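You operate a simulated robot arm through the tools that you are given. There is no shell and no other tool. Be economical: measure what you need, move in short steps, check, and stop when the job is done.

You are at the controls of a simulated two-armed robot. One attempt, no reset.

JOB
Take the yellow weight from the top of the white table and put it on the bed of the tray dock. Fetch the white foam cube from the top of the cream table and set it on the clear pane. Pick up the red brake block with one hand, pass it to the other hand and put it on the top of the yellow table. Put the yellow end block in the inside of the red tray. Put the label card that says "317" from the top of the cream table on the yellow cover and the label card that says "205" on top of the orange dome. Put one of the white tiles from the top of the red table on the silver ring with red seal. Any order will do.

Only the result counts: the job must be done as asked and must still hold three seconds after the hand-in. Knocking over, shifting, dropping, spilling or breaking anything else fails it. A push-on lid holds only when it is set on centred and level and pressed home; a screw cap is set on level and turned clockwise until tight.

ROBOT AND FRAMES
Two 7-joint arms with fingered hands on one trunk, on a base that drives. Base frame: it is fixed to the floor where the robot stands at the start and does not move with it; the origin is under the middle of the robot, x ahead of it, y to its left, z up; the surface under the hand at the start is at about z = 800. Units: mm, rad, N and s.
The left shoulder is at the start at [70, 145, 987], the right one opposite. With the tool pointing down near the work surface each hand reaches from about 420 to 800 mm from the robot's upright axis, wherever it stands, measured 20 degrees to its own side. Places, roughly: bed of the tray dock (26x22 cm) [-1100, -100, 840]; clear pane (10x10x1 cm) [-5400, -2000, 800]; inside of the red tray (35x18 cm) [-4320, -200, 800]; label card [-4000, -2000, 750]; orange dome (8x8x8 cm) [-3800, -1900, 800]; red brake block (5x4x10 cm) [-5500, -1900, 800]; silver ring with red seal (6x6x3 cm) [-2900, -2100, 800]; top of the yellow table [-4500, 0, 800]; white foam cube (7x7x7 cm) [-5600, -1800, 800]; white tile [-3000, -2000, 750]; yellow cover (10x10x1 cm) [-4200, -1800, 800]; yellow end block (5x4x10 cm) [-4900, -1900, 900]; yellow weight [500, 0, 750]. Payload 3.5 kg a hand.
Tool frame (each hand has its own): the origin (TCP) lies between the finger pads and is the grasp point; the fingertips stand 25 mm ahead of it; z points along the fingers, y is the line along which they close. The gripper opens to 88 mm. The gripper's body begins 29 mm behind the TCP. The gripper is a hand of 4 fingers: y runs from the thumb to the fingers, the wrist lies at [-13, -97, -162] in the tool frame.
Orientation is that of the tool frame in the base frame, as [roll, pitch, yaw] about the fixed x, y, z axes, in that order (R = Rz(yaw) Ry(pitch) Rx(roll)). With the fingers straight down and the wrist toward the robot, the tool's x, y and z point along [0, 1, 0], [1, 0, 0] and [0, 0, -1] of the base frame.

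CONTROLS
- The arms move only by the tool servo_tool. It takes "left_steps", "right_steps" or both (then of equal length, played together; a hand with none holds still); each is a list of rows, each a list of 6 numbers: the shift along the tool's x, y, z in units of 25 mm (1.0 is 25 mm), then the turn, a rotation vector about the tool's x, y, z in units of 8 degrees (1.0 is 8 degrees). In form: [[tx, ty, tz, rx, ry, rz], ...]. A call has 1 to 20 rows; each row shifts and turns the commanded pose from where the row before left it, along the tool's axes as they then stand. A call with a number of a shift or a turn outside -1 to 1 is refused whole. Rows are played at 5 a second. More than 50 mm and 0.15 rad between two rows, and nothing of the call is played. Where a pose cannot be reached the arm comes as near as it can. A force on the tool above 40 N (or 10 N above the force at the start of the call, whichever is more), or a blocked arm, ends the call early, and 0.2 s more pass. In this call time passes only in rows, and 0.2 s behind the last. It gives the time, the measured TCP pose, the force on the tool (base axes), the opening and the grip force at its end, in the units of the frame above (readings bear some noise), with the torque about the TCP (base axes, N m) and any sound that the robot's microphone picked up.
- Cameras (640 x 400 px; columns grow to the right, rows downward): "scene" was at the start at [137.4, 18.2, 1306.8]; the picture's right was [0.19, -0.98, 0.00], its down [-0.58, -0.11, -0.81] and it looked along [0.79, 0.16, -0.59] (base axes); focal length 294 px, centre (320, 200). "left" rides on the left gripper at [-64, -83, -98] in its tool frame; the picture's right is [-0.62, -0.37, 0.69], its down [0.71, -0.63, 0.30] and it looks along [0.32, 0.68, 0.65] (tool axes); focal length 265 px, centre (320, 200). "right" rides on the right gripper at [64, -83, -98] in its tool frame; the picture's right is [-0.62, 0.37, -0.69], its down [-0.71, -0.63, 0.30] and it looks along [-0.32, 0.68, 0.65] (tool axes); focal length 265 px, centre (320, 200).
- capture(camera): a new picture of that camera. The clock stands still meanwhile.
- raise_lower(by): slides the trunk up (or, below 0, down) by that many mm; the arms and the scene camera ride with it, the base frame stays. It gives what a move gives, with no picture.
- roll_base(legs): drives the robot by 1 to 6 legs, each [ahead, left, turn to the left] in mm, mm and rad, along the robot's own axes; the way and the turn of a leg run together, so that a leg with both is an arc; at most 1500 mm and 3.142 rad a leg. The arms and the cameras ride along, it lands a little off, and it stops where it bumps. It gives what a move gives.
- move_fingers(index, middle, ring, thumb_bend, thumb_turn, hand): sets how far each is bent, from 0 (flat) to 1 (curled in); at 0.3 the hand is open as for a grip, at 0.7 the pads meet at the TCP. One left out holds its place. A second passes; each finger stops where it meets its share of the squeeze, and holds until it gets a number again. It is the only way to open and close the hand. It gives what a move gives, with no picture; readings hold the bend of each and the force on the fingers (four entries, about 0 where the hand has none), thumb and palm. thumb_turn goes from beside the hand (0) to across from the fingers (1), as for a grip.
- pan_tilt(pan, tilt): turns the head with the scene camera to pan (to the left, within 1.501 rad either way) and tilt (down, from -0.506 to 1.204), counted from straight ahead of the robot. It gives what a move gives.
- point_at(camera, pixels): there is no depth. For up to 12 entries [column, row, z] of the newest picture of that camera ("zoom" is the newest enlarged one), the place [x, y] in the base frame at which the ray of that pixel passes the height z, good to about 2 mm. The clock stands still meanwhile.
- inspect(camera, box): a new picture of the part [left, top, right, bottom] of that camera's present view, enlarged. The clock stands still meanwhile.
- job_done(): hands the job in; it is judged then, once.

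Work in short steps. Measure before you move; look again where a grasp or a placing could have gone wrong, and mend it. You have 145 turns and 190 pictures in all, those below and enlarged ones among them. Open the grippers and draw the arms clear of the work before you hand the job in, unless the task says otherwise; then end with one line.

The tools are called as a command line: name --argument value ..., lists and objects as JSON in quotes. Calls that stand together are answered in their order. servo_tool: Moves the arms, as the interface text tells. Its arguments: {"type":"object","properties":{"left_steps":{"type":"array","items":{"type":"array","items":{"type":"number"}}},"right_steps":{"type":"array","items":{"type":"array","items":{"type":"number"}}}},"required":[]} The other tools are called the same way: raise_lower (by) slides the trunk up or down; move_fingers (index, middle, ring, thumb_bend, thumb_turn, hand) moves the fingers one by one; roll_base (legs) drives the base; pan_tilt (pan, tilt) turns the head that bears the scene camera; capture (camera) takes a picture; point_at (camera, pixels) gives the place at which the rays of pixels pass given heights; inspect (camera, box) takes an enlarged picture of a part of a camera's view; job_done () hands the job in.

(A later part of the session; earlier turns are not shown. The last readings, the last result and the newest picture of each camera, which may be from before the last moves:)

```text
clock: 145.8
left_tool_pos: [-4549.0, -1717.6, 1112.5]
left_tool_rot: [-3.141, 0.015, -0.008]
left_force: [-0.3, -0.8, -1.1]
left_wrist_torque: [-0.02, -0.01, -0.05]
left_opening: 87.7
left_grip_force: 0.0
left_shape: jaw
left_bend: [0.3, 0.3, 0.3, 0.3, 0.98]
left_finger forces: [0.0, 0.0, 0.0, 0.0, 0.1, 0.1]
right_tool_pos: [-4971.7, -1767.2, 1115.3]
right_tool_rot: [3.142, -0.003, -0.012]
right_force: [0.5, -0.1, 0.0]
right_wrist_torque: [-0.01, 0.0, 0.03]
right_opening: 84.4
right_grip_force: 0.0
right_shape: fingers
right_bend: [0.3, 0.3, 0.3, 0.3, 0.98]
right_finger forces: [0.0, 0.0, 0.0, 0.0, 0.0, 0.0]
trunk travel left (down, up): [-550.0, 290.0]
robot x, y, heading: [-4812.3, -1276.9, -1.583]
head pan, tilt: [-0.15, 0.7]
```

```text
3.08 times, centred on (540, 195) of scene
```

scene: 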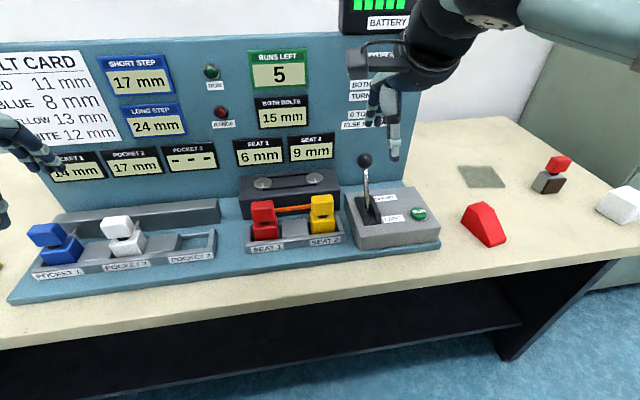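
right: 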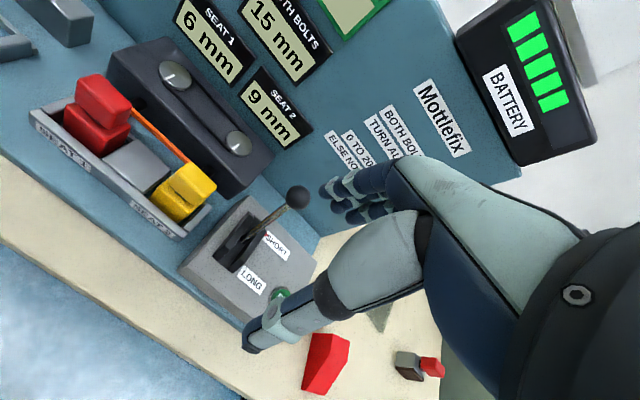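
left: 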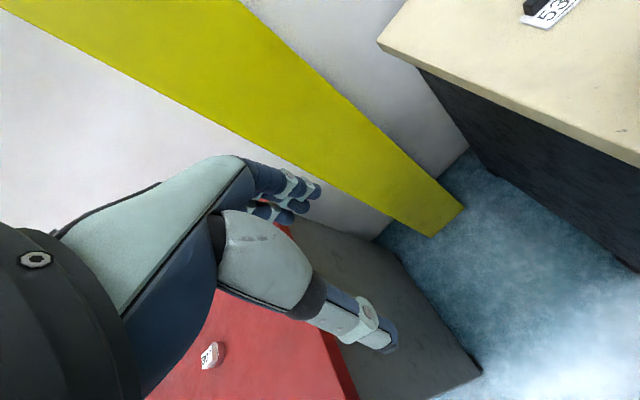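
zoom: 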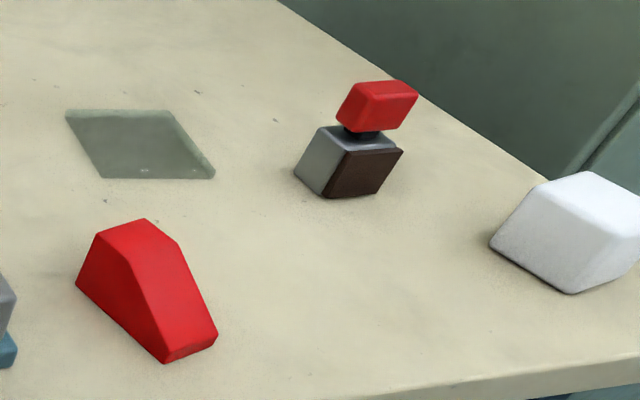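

I read the machine's text before touching the block, since it may be bolted in its seat.

inspect --camera "scene" --box '[220, 30, 440, 170]'

inspect --camera "scene" --box '[0, 40, 220, 180]'

inspect --camera "scene" --box '[320, 140, 450, 260]'

inspect --camera "right" --box '[300, 60, 480, 180]'

```text
2.86 times, centred on (330, 100) of scene
```

zoom: 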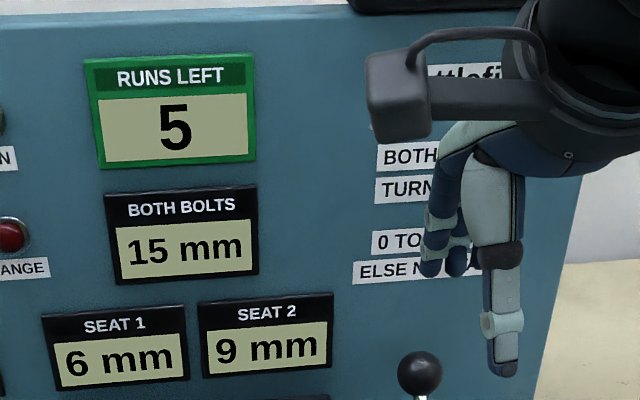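

```text
2.86 times, centred on (110, 110) of scene
```

zoom: 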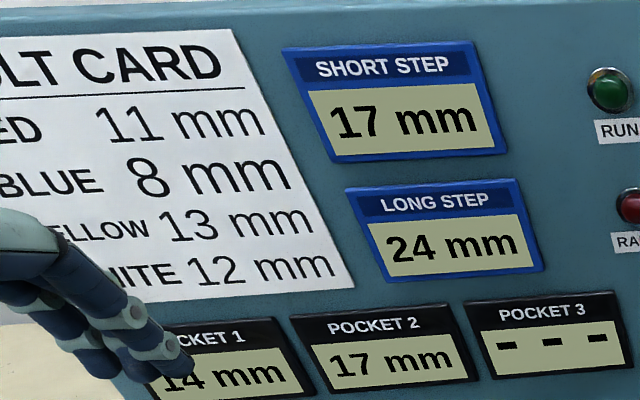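

```text
3.33 times, centred on (385, 200) of scene
```

zoom: 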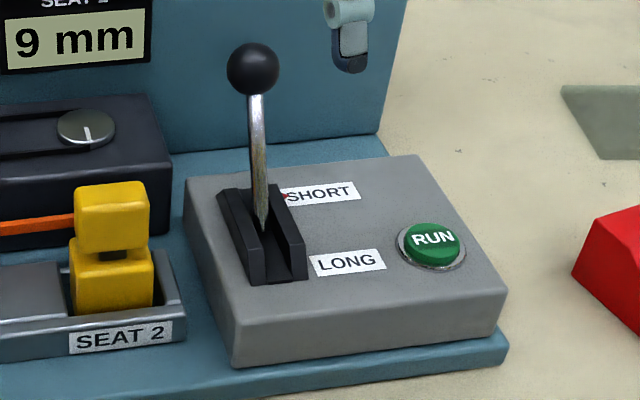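

```text
3.33 times, centred on (390, 120) of right
```

zoom: 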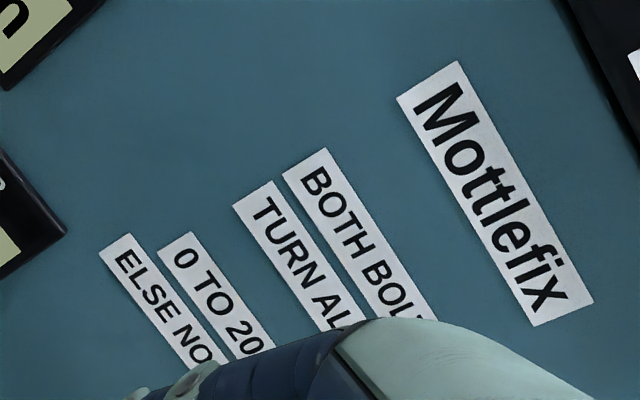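

I look closer at the orange piece between the red and yellow blocks.

inspect --camera "scene" --box '[275, 185, 345, 235]'

inspect --camera "right" --box '[160, 90, 240, 230]'

```text
8.00 times, centred on (310, 210) of scene
```

zoom: 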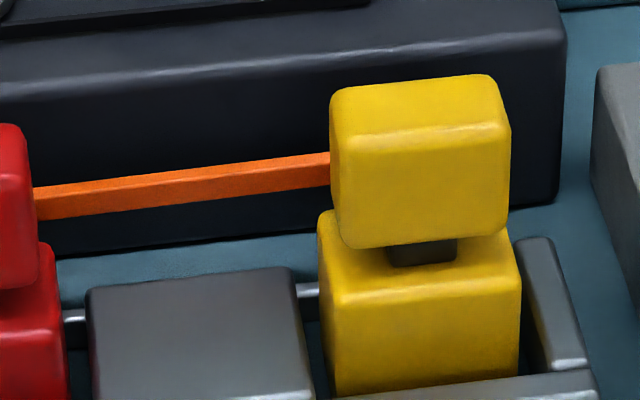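

```text
2.86 times, centred on (200, 160) of right
```

zoom: 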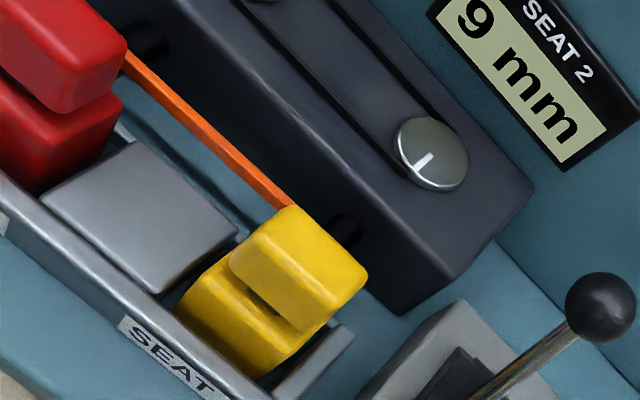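

I triangulate the yellow cap: scene top corners about (312,196.5), (331,194.4), (333.5,201.2), (312.7,203.7), against the right picture's rear corners.

point_at --camera "scene" --pixels '[[312, 196.5, 930], [331, 194.4, 930], [333.5, 201.2, 930], [312.7, 203.7, 930], [312, 196.5, 900], [331, 194.4, 900], [312.9, 215.6, 890], [333.5, 214, 890], [333.5, 201.2, 900], [312.7, 203.7, 900]]'

point_at --camera "right" --pixels '[[189.4, 161.7, 930], [189.4, 161.7, 900], [216.7, 184.4, 930], [216.7, 184.4, 900], [170, 178, 930], [170, 178, 900]]'

```text
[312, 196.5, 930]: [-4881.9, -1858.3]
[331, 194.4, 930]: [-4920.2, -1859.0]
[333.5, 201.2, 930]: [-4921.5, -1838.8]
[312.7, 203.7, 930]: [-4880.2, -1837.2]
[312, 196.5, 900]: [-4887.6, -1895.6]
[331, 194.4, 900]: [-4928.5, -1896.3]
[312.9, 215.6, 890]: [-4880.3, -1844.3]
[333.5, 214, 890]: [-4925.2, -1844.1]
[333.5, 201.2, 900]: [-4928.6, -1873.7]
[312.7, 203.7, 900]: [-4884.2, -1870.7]
```

```text
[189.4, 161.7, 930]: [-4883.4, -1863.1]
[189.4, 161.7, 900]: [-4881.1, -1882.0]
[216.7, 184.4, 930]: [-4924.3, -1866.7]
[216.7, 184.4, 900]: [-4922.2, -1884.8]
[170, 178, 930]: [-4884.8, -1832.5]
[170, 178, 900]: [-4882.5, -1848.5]
```

point_at --camera "scene" --pixels '[[293, 216.3, 815], [298, 193, 900], [298, 193, 880], [341, 215, 880], [345, 222, 870], [300, 207, 900], [300, 210, 900], [364, 160, 960], [352, 225, 870]]'

point_at --camera "right" --pixels '[[131.5, 108.4, 900], [189, 161, 900], [220, 163, 900], [231, 199, 815], [205, 171, 900]]'

```text
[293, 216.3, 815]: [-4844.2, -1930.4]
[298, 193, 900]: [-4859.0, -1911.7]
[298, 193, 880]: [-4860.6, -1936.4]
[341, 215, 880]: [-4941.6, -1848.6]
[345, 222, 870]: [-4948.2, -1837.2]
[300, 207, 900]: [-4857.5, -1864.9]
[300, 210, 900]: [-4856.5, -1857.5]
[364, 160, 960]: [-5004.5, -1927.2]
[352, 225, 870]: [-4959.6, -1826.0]
```

```text
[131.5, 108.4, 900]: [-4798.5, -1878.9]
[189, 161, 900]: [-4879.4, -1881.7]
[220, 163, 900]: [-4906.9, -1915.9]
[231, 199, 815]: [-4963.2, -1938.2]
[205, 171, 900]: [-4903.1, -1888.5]
```

The orange bar lies about 20 mm behind the blocks, and the machine's bolts don't reach them, so the block should lift freely. The foam cube and brake block are further right, so I do those first: back off, slide right, come in.

roll_base --legs '[[-150, 0, 0.01], [0, -560, 0], [150, 0, 0]]'

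pan_tilt --pan -0.15 --tilt 0.8

capture --camera "scene"

capture --camera "right"

```text
clock: 150.9
left_tool_pos: [-5103.2, -1711.0, 1111.6]
left_tool_rot: [-3.141, 0.015, 0.003]
left_force: [0.0, -0.2, 0.2]
left_wrist_torque: [-0.02, -0.05, 0.02]
left_opening: 87.8
left_grip_force: 0.0
left_shape: jaw
left_bend: [0.3, 0.3, 0.3, 0.3, 0.98]
left_finger forces: [0.1, 0.1, 0.1, 0.1, 0.0, 0.1]
right_tool_pos: [-5525.8, -1764.1, 1116.4]
right_tool_rot: [3.139, -0.003, -0.002]
right_force: [0.0, -0.9, 0.6]
right_wrist_torque: [0.01, 0.0, 0.04]
right_opening: 84.2
right_grip_force: 0.2
right_shape: fingers
right_bend: [0.3, 0.3, 0.3, 0.3, 0.98]
right_finger forces: [0.1, 0.0, 0.0, 0.1, 0.0, 0.0]
trunk travel left (down, up): [-550.0, 290.0]
robot x, y, heading: [-5371.0, -1275.1, -1.572]
head pan, tilt: [-0.15, 0.7]
```

```text
clock: 151.6
left_tool_pos: [-5102.1, -1712.0, 1111.2]
left_tool_rot: [-3.141, 0.018, 0.002]
left_force: [0.1, -0.2, 0.5]
left_wrist_torque: [-0.02, -0.02, 0.03]
left_opening: 88.0
left_grip_force: 0.1
left_shape: jaw
left_bend: [0.3, 0.3, 0.3, 0.3, 0.98]
left_finger forces: [0.0, 0.0, 0.0, 0.0, 0.1, 0.1]
right_tool_pos: [-5524.7, -1765.7, 1116.3]
right_tool_rot: [-3.14, -0.002, -0.003]
right_force: [0.3, 0.5, 0.1]
right_wrist_torque: [-0.01, -0.01, -0.01]
right_opening: 84.5
right_grip_force: 0.1
right_shape: fingers
right_bend: [0.3, 0.3, 0.3, 0.3, 0.98]
right_finger forces: [0.0, 0.1, 0.0, 0.0, 0.0, 0.0]
trunk travel left (down, up): [-550.0, 290.0]
robot x, y, heading: [-5371.9, -1278.8, -1.569]
head pan, tilt: [-0.15, 0.799]
```

```text
80 pictures are left
```

scene: 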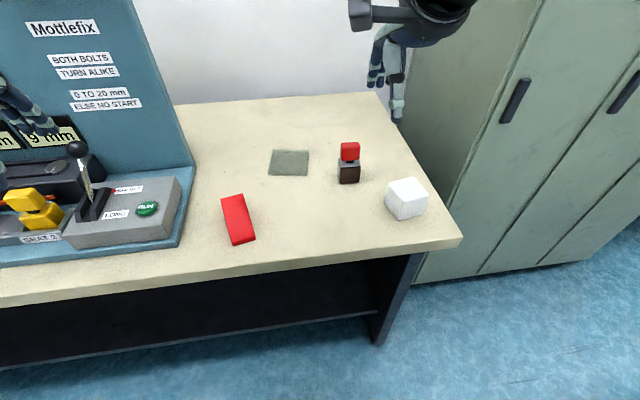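

```text
79 pictures are left
```

right: 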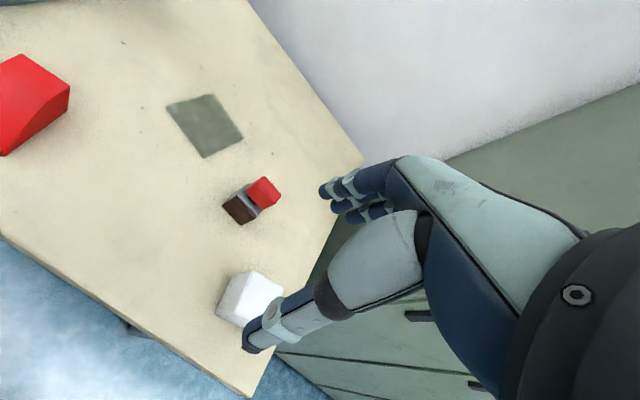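

inspect --camera "scene" --box '[250, 130, 450, 240]'

point_at --camera "right" --pixels '[[166, 106, 808], [214, 95, 808], [243, 136, 808], [204, 157, 808], [263, 192, 890], [263, 192, 880], [240, 208, 850]]'

```text
3.20 times, centred on (350, 185) of scene
```

zoom: 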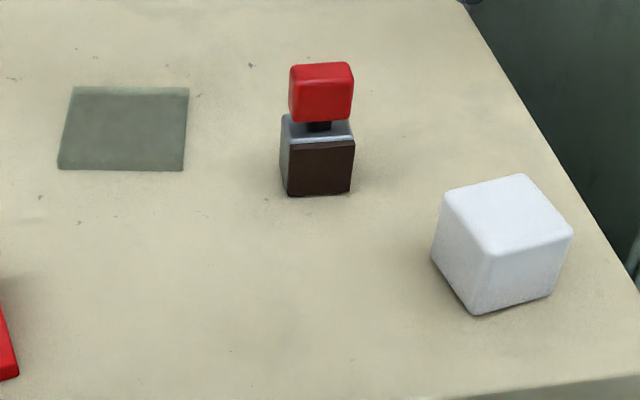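

```text
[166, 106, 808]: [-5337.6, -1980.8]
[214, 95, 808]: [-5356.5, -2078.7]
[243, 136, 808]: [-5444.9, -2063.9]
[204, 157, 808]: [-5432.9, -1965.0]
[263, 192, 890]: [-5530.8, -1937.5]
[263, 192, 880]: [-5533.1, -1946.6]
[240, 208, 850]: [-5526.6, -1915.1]
```

point_at --camera "zoom" --pixels '[[443, 193, 870], [521, 173, 870], [573, 230, 870], [492, 252, 870], [478, 315, 800], [551, 297, 800], [432, 257, 800], [76, 87, 806], [189, 88, 806], [184, 171, 800], [57, 169, 800]]'

point_at --camera "zoom" --pixels '[[290, 66, 900], [350, 62, 900], [353, 76, 900], [292, 82, 900], [292, 122, 867], [350, 122, 867], [289, 195, 800], [352, 193, 800], [281, 115, 860], [289, 147, 855], [355, 143, 855]]'

```text
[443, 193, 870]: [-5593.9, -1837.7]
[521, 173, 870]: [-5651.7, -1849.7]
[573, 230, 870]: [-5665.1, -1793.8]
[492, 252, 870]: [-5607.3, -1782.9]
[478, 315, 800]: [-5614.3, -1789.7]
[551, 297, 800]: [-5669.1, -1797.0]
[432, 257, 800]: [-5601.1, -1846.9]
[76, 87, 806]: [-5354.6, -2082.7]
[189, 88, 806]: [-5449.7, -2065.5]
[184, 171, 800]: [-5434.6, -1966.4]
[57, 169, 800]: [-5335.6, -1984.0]
```

```text
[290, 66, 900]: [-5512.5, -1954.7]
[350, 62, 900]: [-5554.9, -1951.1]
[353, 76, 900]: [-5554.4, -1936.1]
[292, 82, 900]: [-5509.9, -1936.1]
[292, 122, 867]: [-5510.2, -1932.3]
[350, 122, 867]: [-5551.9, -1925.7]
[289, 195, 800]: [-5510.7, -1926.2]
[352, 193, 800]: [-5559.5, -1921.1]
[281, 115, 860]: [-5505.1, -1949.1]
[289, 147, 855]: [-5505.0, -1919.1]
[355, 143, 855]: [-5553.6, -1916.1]
```

Foam cube: side ≈59, top z≈862, centre (−5631,−1823), yaw +0.20. Brake cap: centre (−5533,−1944), z 869–900. Pane: centre (−5394,−2024). I check the left hand's clearance to the machine panel before moving in.

point_at --camera "scene" --pixels '[[195, 168, 820], [185, 245, 820], [135, 5, 1145], [165, 80, 1000]]'

capture --camera "left"

```text
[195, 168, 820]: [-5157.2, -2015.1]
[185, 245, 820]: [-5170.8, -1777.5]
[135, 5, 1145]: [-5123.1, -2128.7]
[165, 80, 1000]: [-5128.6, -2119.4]
```

```text
77 pictures are left
```

left: 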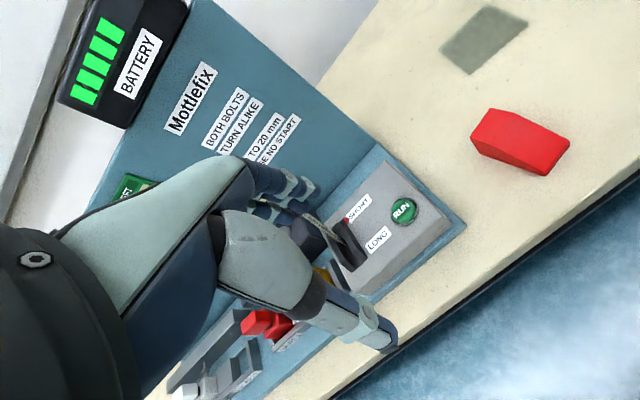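

The panel face is back at y≈−2100 and the lever ball is well below the left hand. I move the base ahead 95 and right 30, and bring the right hand above the foam cube.

roll_base --legs '[[95, -30, 0]]'

servo_tool --right_steps '[[-0.6, -0.2, 0.9, 0, 0, 0], [-0.6, -0.2, 0.9, 0, 0, 0], [-0.6, -0.2, 0.9, 0, 0, 0], [-0.6, -0.2, 0.9, 0, 0, 0], [-0.6, -0.2, 0.9, 0, 0, 0], [0, 0, 0.9, 0, 0, -0.73], [0, 0, 0, 0, 0, -0.73]]'

pan_tilt --pan -0.3 --tilt 0.9

capture --camera "scene"

capture --camera "right"

```text
clock: 152.7
left_tool_pos: [-5132.7, -1807.3, 1110.9]
left_tool_rot: [-3.141, 0.014, 0.004]
left_force: [0.2, -0.5, 0.1]
left_wrist_torque: [0.04, 0.03, 0.02]
left_opening: 87.6
left_grip_force: 0.1
left_shape: jaw
left_bend: [0.3, 0.3, 0.3, 0.3, 0.98]
left_finger forces: [0.1, 0.0, 0.1, 0.0, 0.0, 0.0]
right_tool_pos: [-5554.2, -1859.6, 1116.7]
right_tool_rot: [3.141, 0.0, -0.003]
right_force: [0.6, 0.0, 0.4]
right_wrist_torque: [-0.02, -0.01, -0.01]
right_opening: 84.3
right_grip_force: 0.1
right_shape: fingers
right_bend: [0.3, 0.3, 0.3, 0.3, 0.98]
right_finger forces: [0.0, 0.0, 0.1, 0.1, 0.0, 0.0]
trunk travel left (down, up): [-550.0, 290.0]
robot x, y, heading: [-5397.7, -1369.9, -1.572]
head pan, tilt: [-0.15, 0.799]
```

```text
clock: 154.3
left_tool_pos: [-5134.5, -1807.1, 1111.5]
left_tool_rot: [-3.139, 0.016, 0.002]
left_force: [-0.4, 0.4, 0.0]
left_wrist_torque: [0.0, -0.03, 0.03]
left_opening: 87.7
left_grip_force: 0.1
left_shape: jaw
left_bend: [0.3, 0.3, 0.3, 0.3, 0.98]
left_finger forces: [0.0, 0.0, 0.0, 0.0, 0.0, 0.1]
right_tool_pos: [-5630.8, -1834.2, 981.3]
right_tool_rot: [3.14, 0.0, 0.205]
right_force: [0.0, 0.2, -0.7]
right_wrist_torque: [0.02, -0.02, 0.03]
right_opening: 84.3
right_grip_force: 0.2
right_shape: fingers
right_bend: [0.3, 0.3, 0.3, 0.3, 0.98]
right_finger forces: [0.0, 0.0, 0.1, 0.0, 0.1, 0.0]
trunk travel left (down, up): [-550.0, 290.0]
robot x, y, heading: [-5405.1, -1369.9, -1.57]
head pan, tilt: [-0.15, 0.799]
```

```text
clock: 155.0
left_tool_pos: [-5132.9, -1807.2, 1111.1]
left_tool_rot: [-3.14, 0.016, 0.002]
left_force: [-0.7, 0.1, 0.1]
left_wrist_torque: [0.0, 0.01, 0.0]
left_opening: 87.6
left_grip_force: 0.0
left_shape: jaw
left_bend: [0.3, 0.3, 0.3, 0.3, 0.98]
left_finger forces: [0.0, 0.0, 0.1, 0.1, 0.0, 0.0]
right_tool_pos: [-5630.7, -1833.7, 980.2]
right_tool_rot: [3.141, -0.003, 0.202]
right_force: [0.2, -0.7, 0.1]
right_wrist_torque: [0.02, 0.0, 0.02]
right_opening: 84.6
right_grip_force: 0.1
right_shape: fingers
right_bend: [0.3, 0.3, 0.3, 0.3, 0.98]
right_finger forces: [0.1, 0.0, 0.0, 0.1, 0.0, 0.0]
trunk travel left (down, up): [-550.0, 290.0]
robot x, y, heading: [-5396.2, -1374.2, -1.566]
head pan, tilt: [-0.3, 0.901]
```

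```text
76 pictures are left
```

scene: 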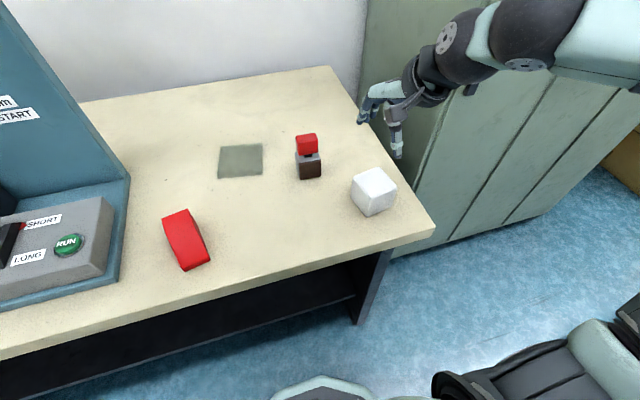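

```text
75 pictures are left
```

right: 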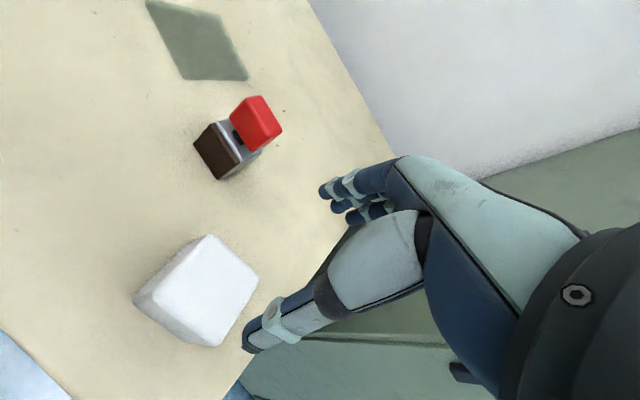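

inspect --camera "right" --box '[110, 220, 280, 360]'

```text
2.86 times, centred on (195, 290) of right
```

zoom: 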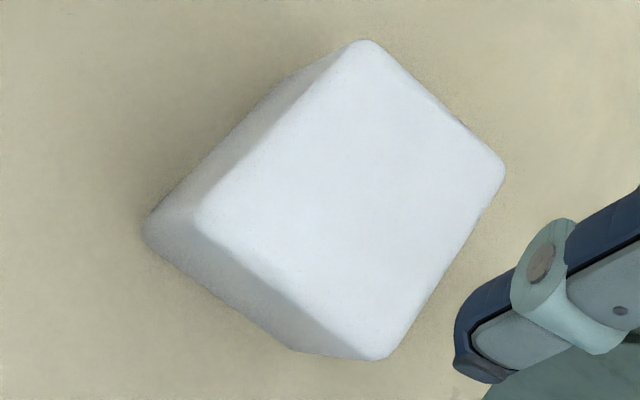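

point_at --camera "zoom" --pixels '[[360, 42, 862], [505, 175, 862], [372, 360, 862], [195, 215, 862], [143, 228, 800], [295, 350, 800], [350, 200, 862]]'

point_at --camera "scene" --pixels '[[352, 180, 862], [376, 167, 862], [397, 185, 862], [370, 199, 862]]'

```text
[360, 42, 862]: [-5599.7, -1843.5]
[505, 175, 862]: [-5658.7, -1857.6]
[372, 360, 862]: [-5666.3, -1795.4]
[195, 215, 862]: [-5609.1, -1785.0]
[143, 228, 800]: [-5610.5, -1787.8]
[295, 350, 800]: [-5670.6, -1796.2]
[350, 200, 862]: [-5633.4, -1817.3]
```

```text
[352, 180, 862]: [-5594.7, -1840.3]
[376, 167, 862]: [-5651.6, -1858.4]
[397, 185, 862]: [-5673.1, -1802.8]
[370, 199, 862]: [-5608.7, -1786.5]
```

The cube's centre is (−5633,−1821). I shift and lower around it to z≈843.

servo_tool --right_steps '[[0, -0.52, 0.5, 0, 0, 0], [0, 0, 0.8, 0, 0, 0], [0, 0, 0.8, 0, 0, 0], [0, 0, 0.8, 0, 0, 0]]'

inspect --camera "right" --box '[150, 140, 360, 360]'

```text
clock: 156.0
left_tool_pos: [-5133.2, -1806.8, 1111.4]
left_tool_rot: [-3.14, 0.014, 0.002]
left_force: [-0.5, 0.4, 0.1]
left_wrist_torque: [0.0, 0.01, 0.0]
left_opening: 87.7
left_grip_force: 0.0
left_shape: jaw
left_bend: [0.3, 0.3, 0.3, 0.3, 0.98]
left_finger forces: [0.0, 0.1, 0.0, 0.1, 0.0, 0.0]
right_tool_pos: [-5632.7, -1821.0, 907.4]
right_tool_rot: [3.141, -0.002, 0.202]
right_force: [0.2, 0.2, 0.3]
right_wrist_torque: [0.01, -0.03, -0.01]
right_opening: 84.5
right_grip_force: 0.0
right_shape: fingers
right_bend: [0.3, 0.3, 0.3, 0.3, 0.98]
right_finger forces: [0.0, 0.0, 0.0, 0.0, 0.0, 0.0]
trunk travel left (down, up): [-550.0, 290.0]
robot x, y, heading: [-5398.3, -1370.5, -1.573]
head pan, tilt: [-0.3, 0.901]
```

```text
1.82 times, centred on (255, 250) of right
```

zoom: 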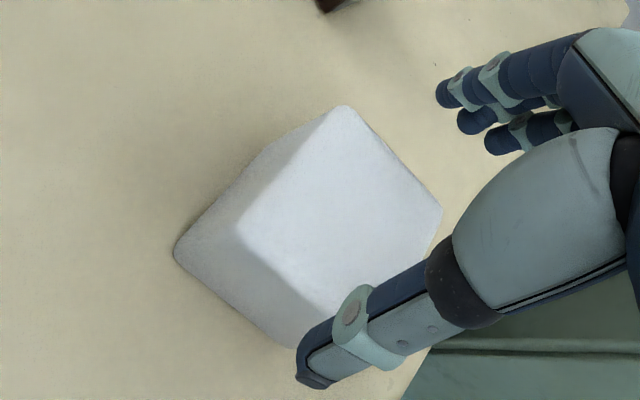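

The cube lies between thumb and fingers with room on both sides. I go down the remaining 63 mm.

servo_tool --right_steps '[[0, 0, 0.5, 0, 0, 0], [0, 0, 0.5, 0, 0, 0], [0, 0, 0.5, 0, 0, 0], [0, 0, 0.5, 0, 0, 0], [0, 0, 0.5, 0, 0, 0]]'

inspect --camera "right" --box '[150, 140, 360, 360]'

```text
clock: 157.2
left_tool_pos: [-5132.4, -1805.7, 1112.0]
left_tool_rot: [3.141, 0.015, 0.0]
left_force: [0.2, -0.6, 0.4]
left_wrist_torque: [0.01, 0.03, -0.01]
left_opening: 87.6
left_grip_force: 0.1
left_shape: jaw
left_bend: [0.3, 0.3, 0.3, 0.3, 0.98]
left_finger forces: [0.1, 0.0, 0.1, 0.0, 0.1, 0.1]
right_tool_pos: [-5632.4, -1820.9, 848.0]
right_tool_rot: [3.136, -0.001, 0.204]
right_force: [0.8, -1.1, 6.7]
right_wrist_torque: [0.02, -0.02, -0.02]
right_opening: 87.9
right_grip_force: 3.5
right_shape: fingers
right_bend: [0.29, 0.3, 0.3, 0.29, 0.98]
right_finger forces: [3.4, 0.0, 0.0, 0.0, 2.6, 0.0]
trunk travel left (down, up): [-550.0, 290.0]
robot x, y, heading: [-5400.6, -1368.9, -1.569]
head pan, tilt: [-0.3, 0.901]
```

```text
1.82 times, centred on (255, 250) of right
```

zoom: 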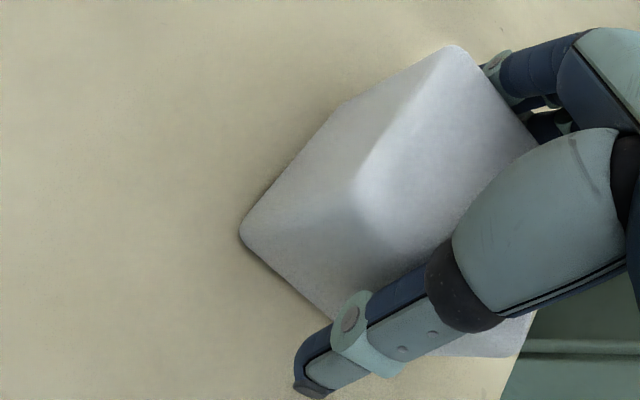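

The fingers just brush the soft cube at z=848. I close gently here.

move_fingers --hand "right" --index 0.42 --middle 0.42 --ring 0.42 --thumb_bend 0.42

servo_tool --right_steps '[[0, 0, -0.3, 0, 0, 0], [0, 0, -0.6, 0, 0, 0], [0, 0, -0.8, 0, 0, 0], [0, 0, -0.8, 0, 0, 0]]'

capture --camera "right"

capture --camera "scene"

```text
clock: 158.2
left_tool_pos: [-5131.2, -1806.0, 1112.3]
left_tool_rot: [-3.141, 0.017, 0.003]
left_force: [0.2, -0.8, -0.2]
left_wrist_torque: [0.04, -0.01, 0.0]
left_opening: 87.6
left_grip_force: 0.1
left_shape: jaw
left_bend: [0.3, 0.3, 0.3, 0.3, 0.98]
left_finger forces: [0.0, 0.0, 0.0, 0.0, 0.1, 0.0]
right_tool_pos: [-5632.1, -1822.5, 848.2]
right_tool_rot: [3.139, 0.001, 0.202]
right_force: [-1.0, -1.6, 13.8]
right_wrist_torque: [-0.02, -0.12, -0.12]
right_opening: 78.2
right_grip_force: 16.1
right_shape: fingers
right_bend: [0.31, 0.42, 0.42, 0.38, 0.98]
right_finger forces: [17.2, 0.0, 0.0, 0.0, 13.8, 0.0]
trunk travel left (down, up): [-550.0, 290.0]
robot x, y, heading: [-5397.7, -1367.4, -1.572]
head pan, tilt: [-0.3, 0.901]
```

```text
clock: 159.2
left_tool_pos: [-5132.7, -1805.9, 1111.1]
left_tool_rot: [3.141, 0.016, 0.003]
left_force: [-0.7, -0.8, -0.6]
left_wrist_torque: [0.01, 0.01, 0.0]
left_opening: 87.7
left_grip_force: 0.0
left_shape: jaw
left_bend: [0.3, 0.3, 0.3, 0.3, 0.98]
left_finger forces: [0.1, 0.1, 0.0, 0.1, 0.1, 0.0]
right_tool_pos: [-5632.6, -1821.4, 907.9]
right_tool_rot: [-3.141, -0.003, 0.201]
right_force: [0.5, 0.6, -0.5]
right_wrist_torque: [-0.02, 0.0, 0.03]
right_opening: 77.3
right_grip_force: 12.4
right_shape: fingers
right_bend: [0.32, 0.42, 0.42, 0.38, 0.99]
right_finger forces: [12.2, 0.0, 0.0, 0.0, 12.7, 0.1]
trunk travel left (down, up): [-550.0, 290.0]
robot x, y, heading: [-5399.4, -1369.3, -1.573]
head pan, tilt: [-0.3, 0.901]
```

```text
71 pictures are left
```

right: 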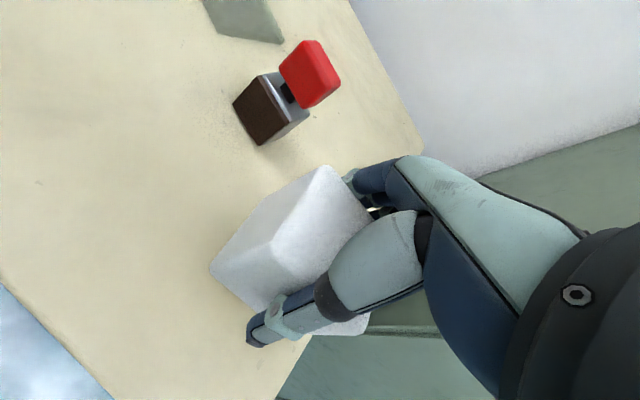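

```text
70 pictures are left
```

scene: 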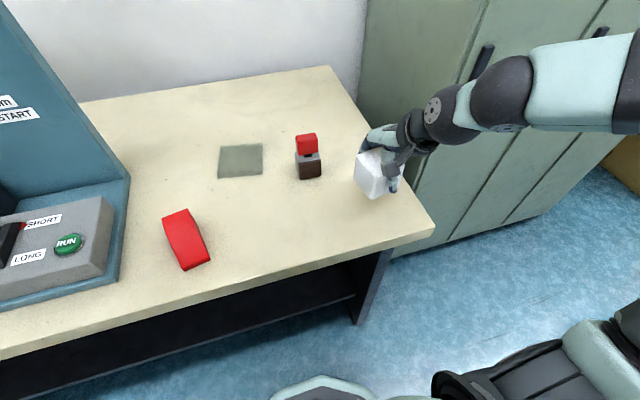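

The cube is held between index and thumb. I add middle and ring support, raise to clear the brake block, and carry it toward the pane.

move_fingers --hand "right" --middle 0.47 --ring 0.47

servo_tool --right_steps '[[0, 0, -0.85, 0, 0, 0], [0, 0, -0.85, 0, 0, 0], [0, 0, -0.85, 0, 0, 0], [0, 0, -0.85, 0, 0, 0], [0, 0, 0, 0, 0, 0.72], [0, 0, 0, 0, 0, 0.72], [0.79, 0.68, 0, 0, 0, 0], [0.79, 0.68, 0, 0, 0, 0], [0.79, 0.68, 0, 0, 0, 0], [0.79, 0.68, 0, 0, 0, 0], [0.79, 0.68, 0, 0, 0, 0], [0.79, 0.68, 0, 0, 0, 0], [0.79, 0.68, 0, 0, 0, 0], [0.79, 0.68, 0, 0, 0, 0], [0.79, 0.68, 0, 0, 0, 0], [0.79, 0.68, 0, 0, 0, 0], [0.79, 0.68, 0, 0, 0, 0]]'

capture --camera "scene"

capture --camera "right"

```text
clock: 160.2
left_tool_pos: [-5132.6, -1805.7, 1111.9]
left_tool_rot: [-3.14, 0.015, 0.0]
left_force: [0.6, -0.1, 0.2]
left_wrist_torque: [0.01, 0.0, 0.02]
left_opening: 87.5
left_grip_force: 0.0
left_shape: jaw
left_bend: [0.3, 0.3, 0.3, 0.3, 0.98]
left_finger forces: [0.0, 0.0, 0.1, 0.1, 0.0, 0.0]
right_tool_pos: [-5633.4, -1821.1, 908.0]
right_tool_rot: [-3.14, -0.003, 0.2]
right_force: [-0.2, 0.7, 0.0]
right_wrist_torque: [0.02, 0.02, 0.0]
right_opening: 77.0
right_grip_force: 15.1
right_shape: fingers
right_bend: [0.33, 0.45, 0.44, 0.38, 0.98]
right_finger forces: [10.8, 2.0, 1.6, 0.1, 15.5, 0.0]
trunk travel left (down, up): [-550.0, 290.0]
robot x, y, heading: [-5399.5, -1370.2, -1.569]
head pan, tilt: [-0.3, 0.901]
```

```text
clock: 163.8
left_tool_pos: [-5131.9, -1807.4, 1109.8]
left_tool_rot: [-3.141, 0.018, 0.002]
left_force: [0.0, 0.3, 0.6]
left_wrist_torque: [0.04, 0.01, -0.02]
left_opening: 87.7
left_grip_force: 0.1
left_shape: jaw
left_bend: [0.3, 0.3, 0.3, 0.3, 0.98]
left_finger forces: [0.0, 0.1, 0.0, 0.0, 0.0, 0.0]
right_tool_pos: [-5413.3, -2011.9, 993.3]
right_tool_rot: [3.141, -0.003, 0.002]
right_force: [-0.2, -0.3, 0.0]
right_wrist_torque: [0.0, 0.04, 0.03]
right_opening: 76.7
right_grip_force: 14.3
right_shape: fingers
right_bend: [0.33, 0.45, 0.45, 0.38, 0.98]
right_finger forces: [10.3, 1.8, 1.7, 0.0, 14.9, 0.0]
trunk travel left (down, up): [-550.0, 290.0]
robot x, y, heading: [-5400.1, -1368.6, -1.574]
head pan, tilt: [-0.3, 0.901]
```

```text
69 pictures are left
```

scene: 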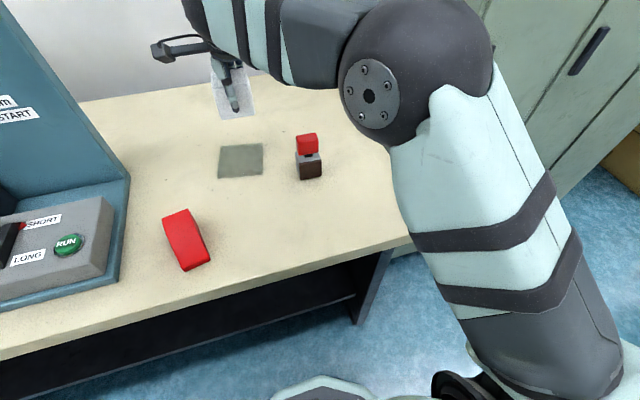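

```text
68 pictures are left
```

right: 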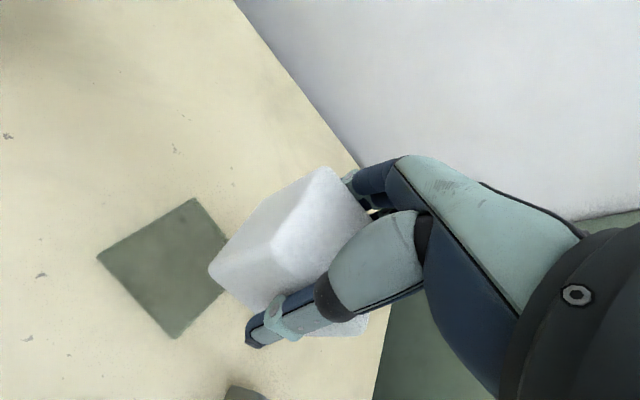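

point_at --camera "scene" --pixels '[[220, 146, 806], [263, 143, 806], [262, 175, 806], [218, 178, 806]]'

point_at --camera "right" --pixels '[[192, 198, 806], [98, 256, 806], [175, 339, 806], [209, 268, 945], [255, 318, 945]]'

```text
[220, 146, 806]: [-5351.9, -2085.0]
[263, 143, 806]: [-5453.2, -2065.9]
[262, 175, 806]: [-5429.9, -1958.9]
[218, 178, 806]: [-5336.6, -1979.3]
```

```text
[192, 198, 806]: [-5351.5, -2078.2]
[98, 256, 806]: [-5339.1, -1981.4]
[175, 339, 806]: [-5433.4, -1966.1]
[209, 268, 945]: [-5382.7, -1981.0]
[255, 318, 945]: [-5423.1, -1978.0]
```

The pane centre is (−5392.5,−2022) from both views. I move over it, align the yaw a little, and lower to about 12 mm above.

servo_tool --right_steps '[[0.4, 0.2, 0, 0, 0, 0], [0.4, 0.2, 0, 0, 0, 0], [0, 0, 0.8, 0, 0, 0.5], [0, 0, 0.8, 0, 0, 0.5], [0, 0, 0.8, 0, 0, 0], [0, 0, 0.8, 0, 0, 0], [0, 0, 0.8, 0, 0, 0], [0, 0, 0.8, 0, 0, 0]]'

inspect --camera "scene" --box '[180, 80, 320, 190]'

capture --camera "right"

```text
clock: 165.6
left_tool_pos: [-5133.4, -1807.5, 1111.3]
left_tool_rot: [-3.14, 0.016, 0.002]
left_force: [-0.4, 0.7, -0.7]
left_wrist_torque: [0.0, -0.05, -0.02]
left_opening: 87.7
left_grip_force: 0.1
left_shape: jaw
left_bend: [0.3, 0.3, 0.3, 0.3, 0.98]
left_finger forces: [0.0, 0.0, 0.0, 0.0, 0.0, 0.0]
right_tool_pos: [-5394.6, -2020.0, 874.4]
right_tool_rot: [3.14, -0.002, -0.138]
right_force: [-0.3, -0.1, 0.1]
right_wrist_torque: [-0.02, 0.01, 0.0]
right_opening: 76.5
right_grip_force: 14.2
right_shape: fingers
right_bend: [0.33, 0.45, 0.45, 0.38, 0.98]
right_finger forces: [10.1, 1.7, 1.5, 0.0, 14.3, 0.1]
trunk travel left (down, up): [-550.0, 290.0]
robot x, y, heading: [-5404.2, -1368.6, -1.571]
head pan, tilt: [-0.3, 0.901]
```

```text
3.64 times, centred on (250, 135) of scene
```

zoom: 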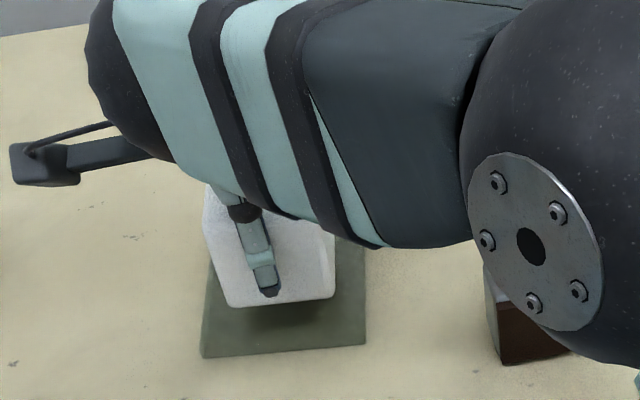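

```text
66 pictures are left
```

right: 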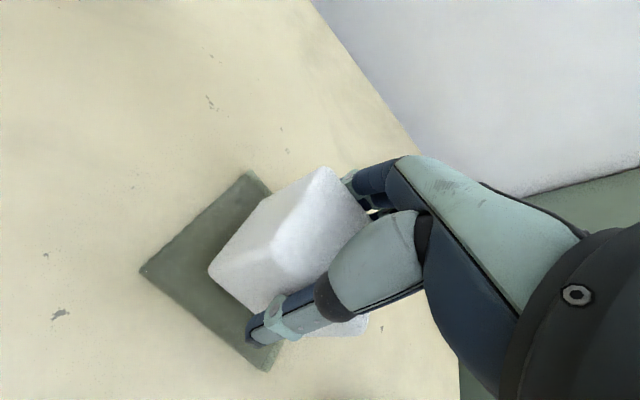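

Positioned well over the pane. I lower gently to contact.

servo_tool --right_steps '[[0.04, 0.06, 0.2, 0, 0, 0], [0, 0, 0.2, 0, 0, 0], [0, 0, 0.12, 0, 0, 0], [0, 0, 0.1, 0, 0, 0]]'

inspect --camera "scene" --box '[180, 80, 320, 190]'

```text
clock: 166.6
left_tool_pos: [-5132.4, -1805.7, 1112.2]
left_tool_rot: [-3.141, 0.016, 0.002]
left_force: [-0.1, -0.1, -0.1]
left_wrist_torque: [0.0, 0.0, -0.01]
left_opening: 87.8
left_grip_force: 0.1
left_shape: jaw
left_bend: [0.3, 0.3, 0.3, 0.3, 0.98]
left_finger forces: [0.0, 0.0, 0.1, 0.0, 0.0, 0.0]
right_tool_pos: [-5394.1, -2020.9, 860.3]
right_tool_rot: [3.139, -0.001, -0.139]
right_force: [0.5, 0.6, 4.5]
right_wrist_torque: [-0.1, 0.04, 0.02]
right_opening: 76.7
right_grip_force: 15.4
right_shape: fingers
right_bend: [0.33, 0.45, 0.45, 0.38, 0.98]
right_finger forces: [11.0, 2.0, 1.8, 0.0, 15.7, 0.0]
trunk travel left (down, up): [-550.0, 290.0]
robot x, y, heading: [-5397.0, -1369.8, -1.567]
head pan, tilt: [-0.3, 0.901]
```

```text
3.64 times, centred on (250, 135) of scene
```

zoom: 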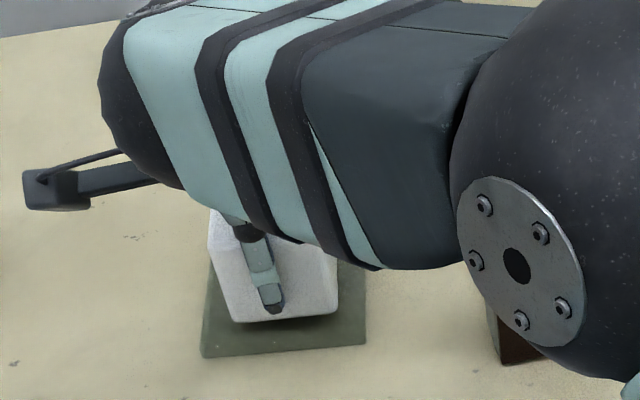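

Contact (4.5 N). I open the hand, then lift straight up.

move_fingers --hand "right" --index 0.2 --middle 0.2 --ring 0.2 --thumb_bend 0.2

servo_tool --right_steps '[[0, 0, -0.4, 0, 0, 0], [0, 0, -0.8, 0, 0, 0], [0, 0, -0.9, 0, 0, 0], [0, 0, -0.9, 0, 0, 0], [0, 0, -0.9, 0, 0, 0], [0, 0, -0.9, 0, 0, 0], [0, 0, -0.9, 0, 0, 0]]'

capture --camera "right"

capture --camera "scene"

```text
clock: 167.6
left_tool_pos: [-5132.3, -1806.3, 1111.6]
left_tool_rot: [-3.141, 0.015, 0.001]
left_force: [-0.2, 0.1, 0.6]
left_wrist_torque: [0.04, 0.02, 0.01]
left_opening: 87.5
left_grip_force: 0.1
left_shape: jaw
left_bend: [0.3, 0.3, 0.3, 0.3, 0.98]
left_finger forces: [0.1, 0.0, 0.0, 0.1, 0.0, 0.0]
right_tool_pos: [-5393.6, -2020.1, 857.8]
right_tool_rot: [-3.141, -0.002, -0.139]
right_force: [-0.4, 0.2, -0.1]
right_wrist_torque: [-0.02, -0.03, -0.01]
right_opening: 103.3
right_grip_force: 0.0
right_shape: fingers
right_bend: [0.2, 0.2, 0.2, 0.2, 0.97]
right_finger forces: [0.1, 0.0, 0.2, 0.0, 0.0, 0.0]
trunk travel left (down, up): [-550.0, 290.0]
robot x, y, heading: [-5397.8, -1368.9, -1.569]
head pan, tilt: [-0.3, 0.901]
```

```text
clock: 169.2
left_tool_pos: [-5131.7, -1806.2, 1112.2]
left_tool_rot: [-3.141, 0.016, 0.004]
left_force: [0.4, -0.2, 0.3]
left_wrist_torque: [0.04, 0.04, 0.04]
left_opening: 87.5
left_grip_force: 0.1
left_shape: jaw
left_bend: [0.3, 0.3, 0.3, 0.3, 0.98]
left_finger forces: [0.0, 0.1, 0.0, 0.0, 0.0, 0.1]
right_tool_pos: [-5408.3, -2025.2, 1003.2]
right_tool_rot: [-3.128, -0.028, -0.166]
right_force: [-0.2, -0.6, 0.0]
right_wrist_torque: [0.02, 0.03, 0.01]
right_opening: 103.4
right_grip_force: 0.0
right_shape: fingers
right_bend: [0.2, 0.2, 0.2, 0.2, 0.97]
right_finger forces: [0.1, 0.1, 0.0, 0.0, 0.1, 0.0]
trunk travel left (down, up): [-550.0, 290.0]
robot x, y, heading: [-5398.7, -1372.0, -1.574]
head pan, tilt: [-0.3, 0.901]
```

```text
64 pictures are left
```

right: 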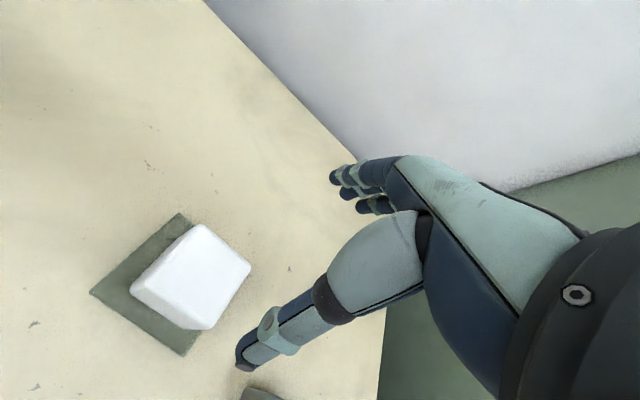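

```text
63 pictures are left
```

scene: 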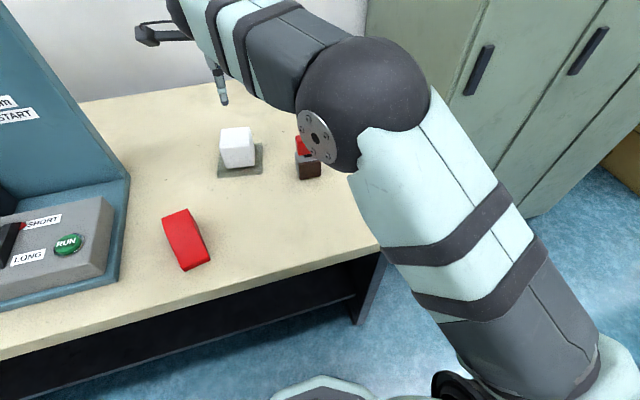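

The foam sits well on the pane. For the handover I plan: the left hand grips the brake block's body from the left, tilted, then the right hand takes its cap from above. I check the brake's position and the cabinet's distance on the right.

point_at --camera "scene" --pixels '[[415, 256, 0], [600, 182, 0], [550, 207, 0], [434, 228, 800], [240, 132, 855]]'

servo_tool --right_steps '[[-0.9, -0.9, -0.5, 0, 0, -0.3], [-0.9, -0.9, -0.5, 0, 0, -0.4], [-0.9, -0.9, -0.5, 0, 0, -0.4], [-0.9, -0.9, -0.5, 0, 0, 0], [-0.9, -0.9, -0.5, 0, 0, 0], [-0.9, -0.9, -0.5, 0, 0, 0]]'

capture --camera "scene"

```text
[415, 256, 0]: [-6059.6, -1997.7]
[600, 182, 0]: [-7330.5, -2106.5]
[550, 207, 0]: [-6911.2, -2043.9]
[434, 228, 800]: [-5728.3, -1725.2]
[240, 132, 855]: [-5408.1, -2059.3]
```

```text
clock: 170.6
left_tool_pos: [-5135.1, -1805.2, 1112.1]
left_tool_rot: [3.14, 0.014, 0.003]
left_force: [-0.1, 0.0, 0.1]
left_wrist_torque: [-0.01, 0.02, 0.06]
left_opening: 87.5
left_grip_force: 0.0
left_shape: jaw
left_bend: [0.3, 0.3, 0.3, 0.3, 0.98]
left_finger forces: [0.1, 0.1, 0.0, 0.0, 0.1, 0.0]
right_tool_pos: [-5524.4, -1880.4, 1074.8]
right_tool_rot: [3.141, -0.004, 0.016]
right_force: [-0.3, 0.4, 0.4]
right_wrist_torque: [-0.04, -0.01, 0.0]
right_opening: 103.6
right_grip_force: 0.1
right_shape: fingers
right_bend: [0.2, 0.2, 0.2, 0.2, 0.97]
right_finger forces: [0.0, 0.0, 0.1, 0.0, 0.1, 0.0]
trunk travel left (down, up): [-550.0, 290.0]
robot x, y, heading: [-5400.5, -1369.0, -1.572]
head pan, tilt: [-0.3, 0.901]
```

```text
62 pictures are left
```

scene: 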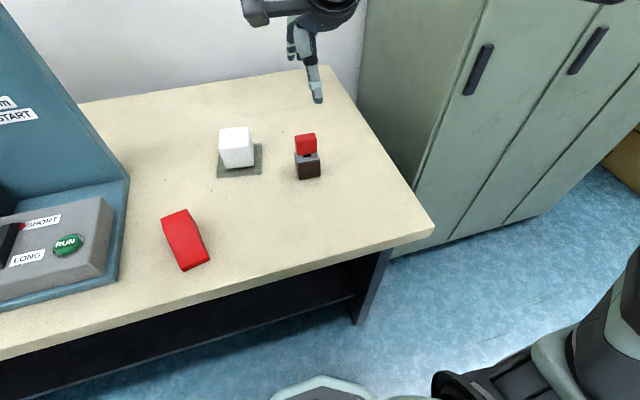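

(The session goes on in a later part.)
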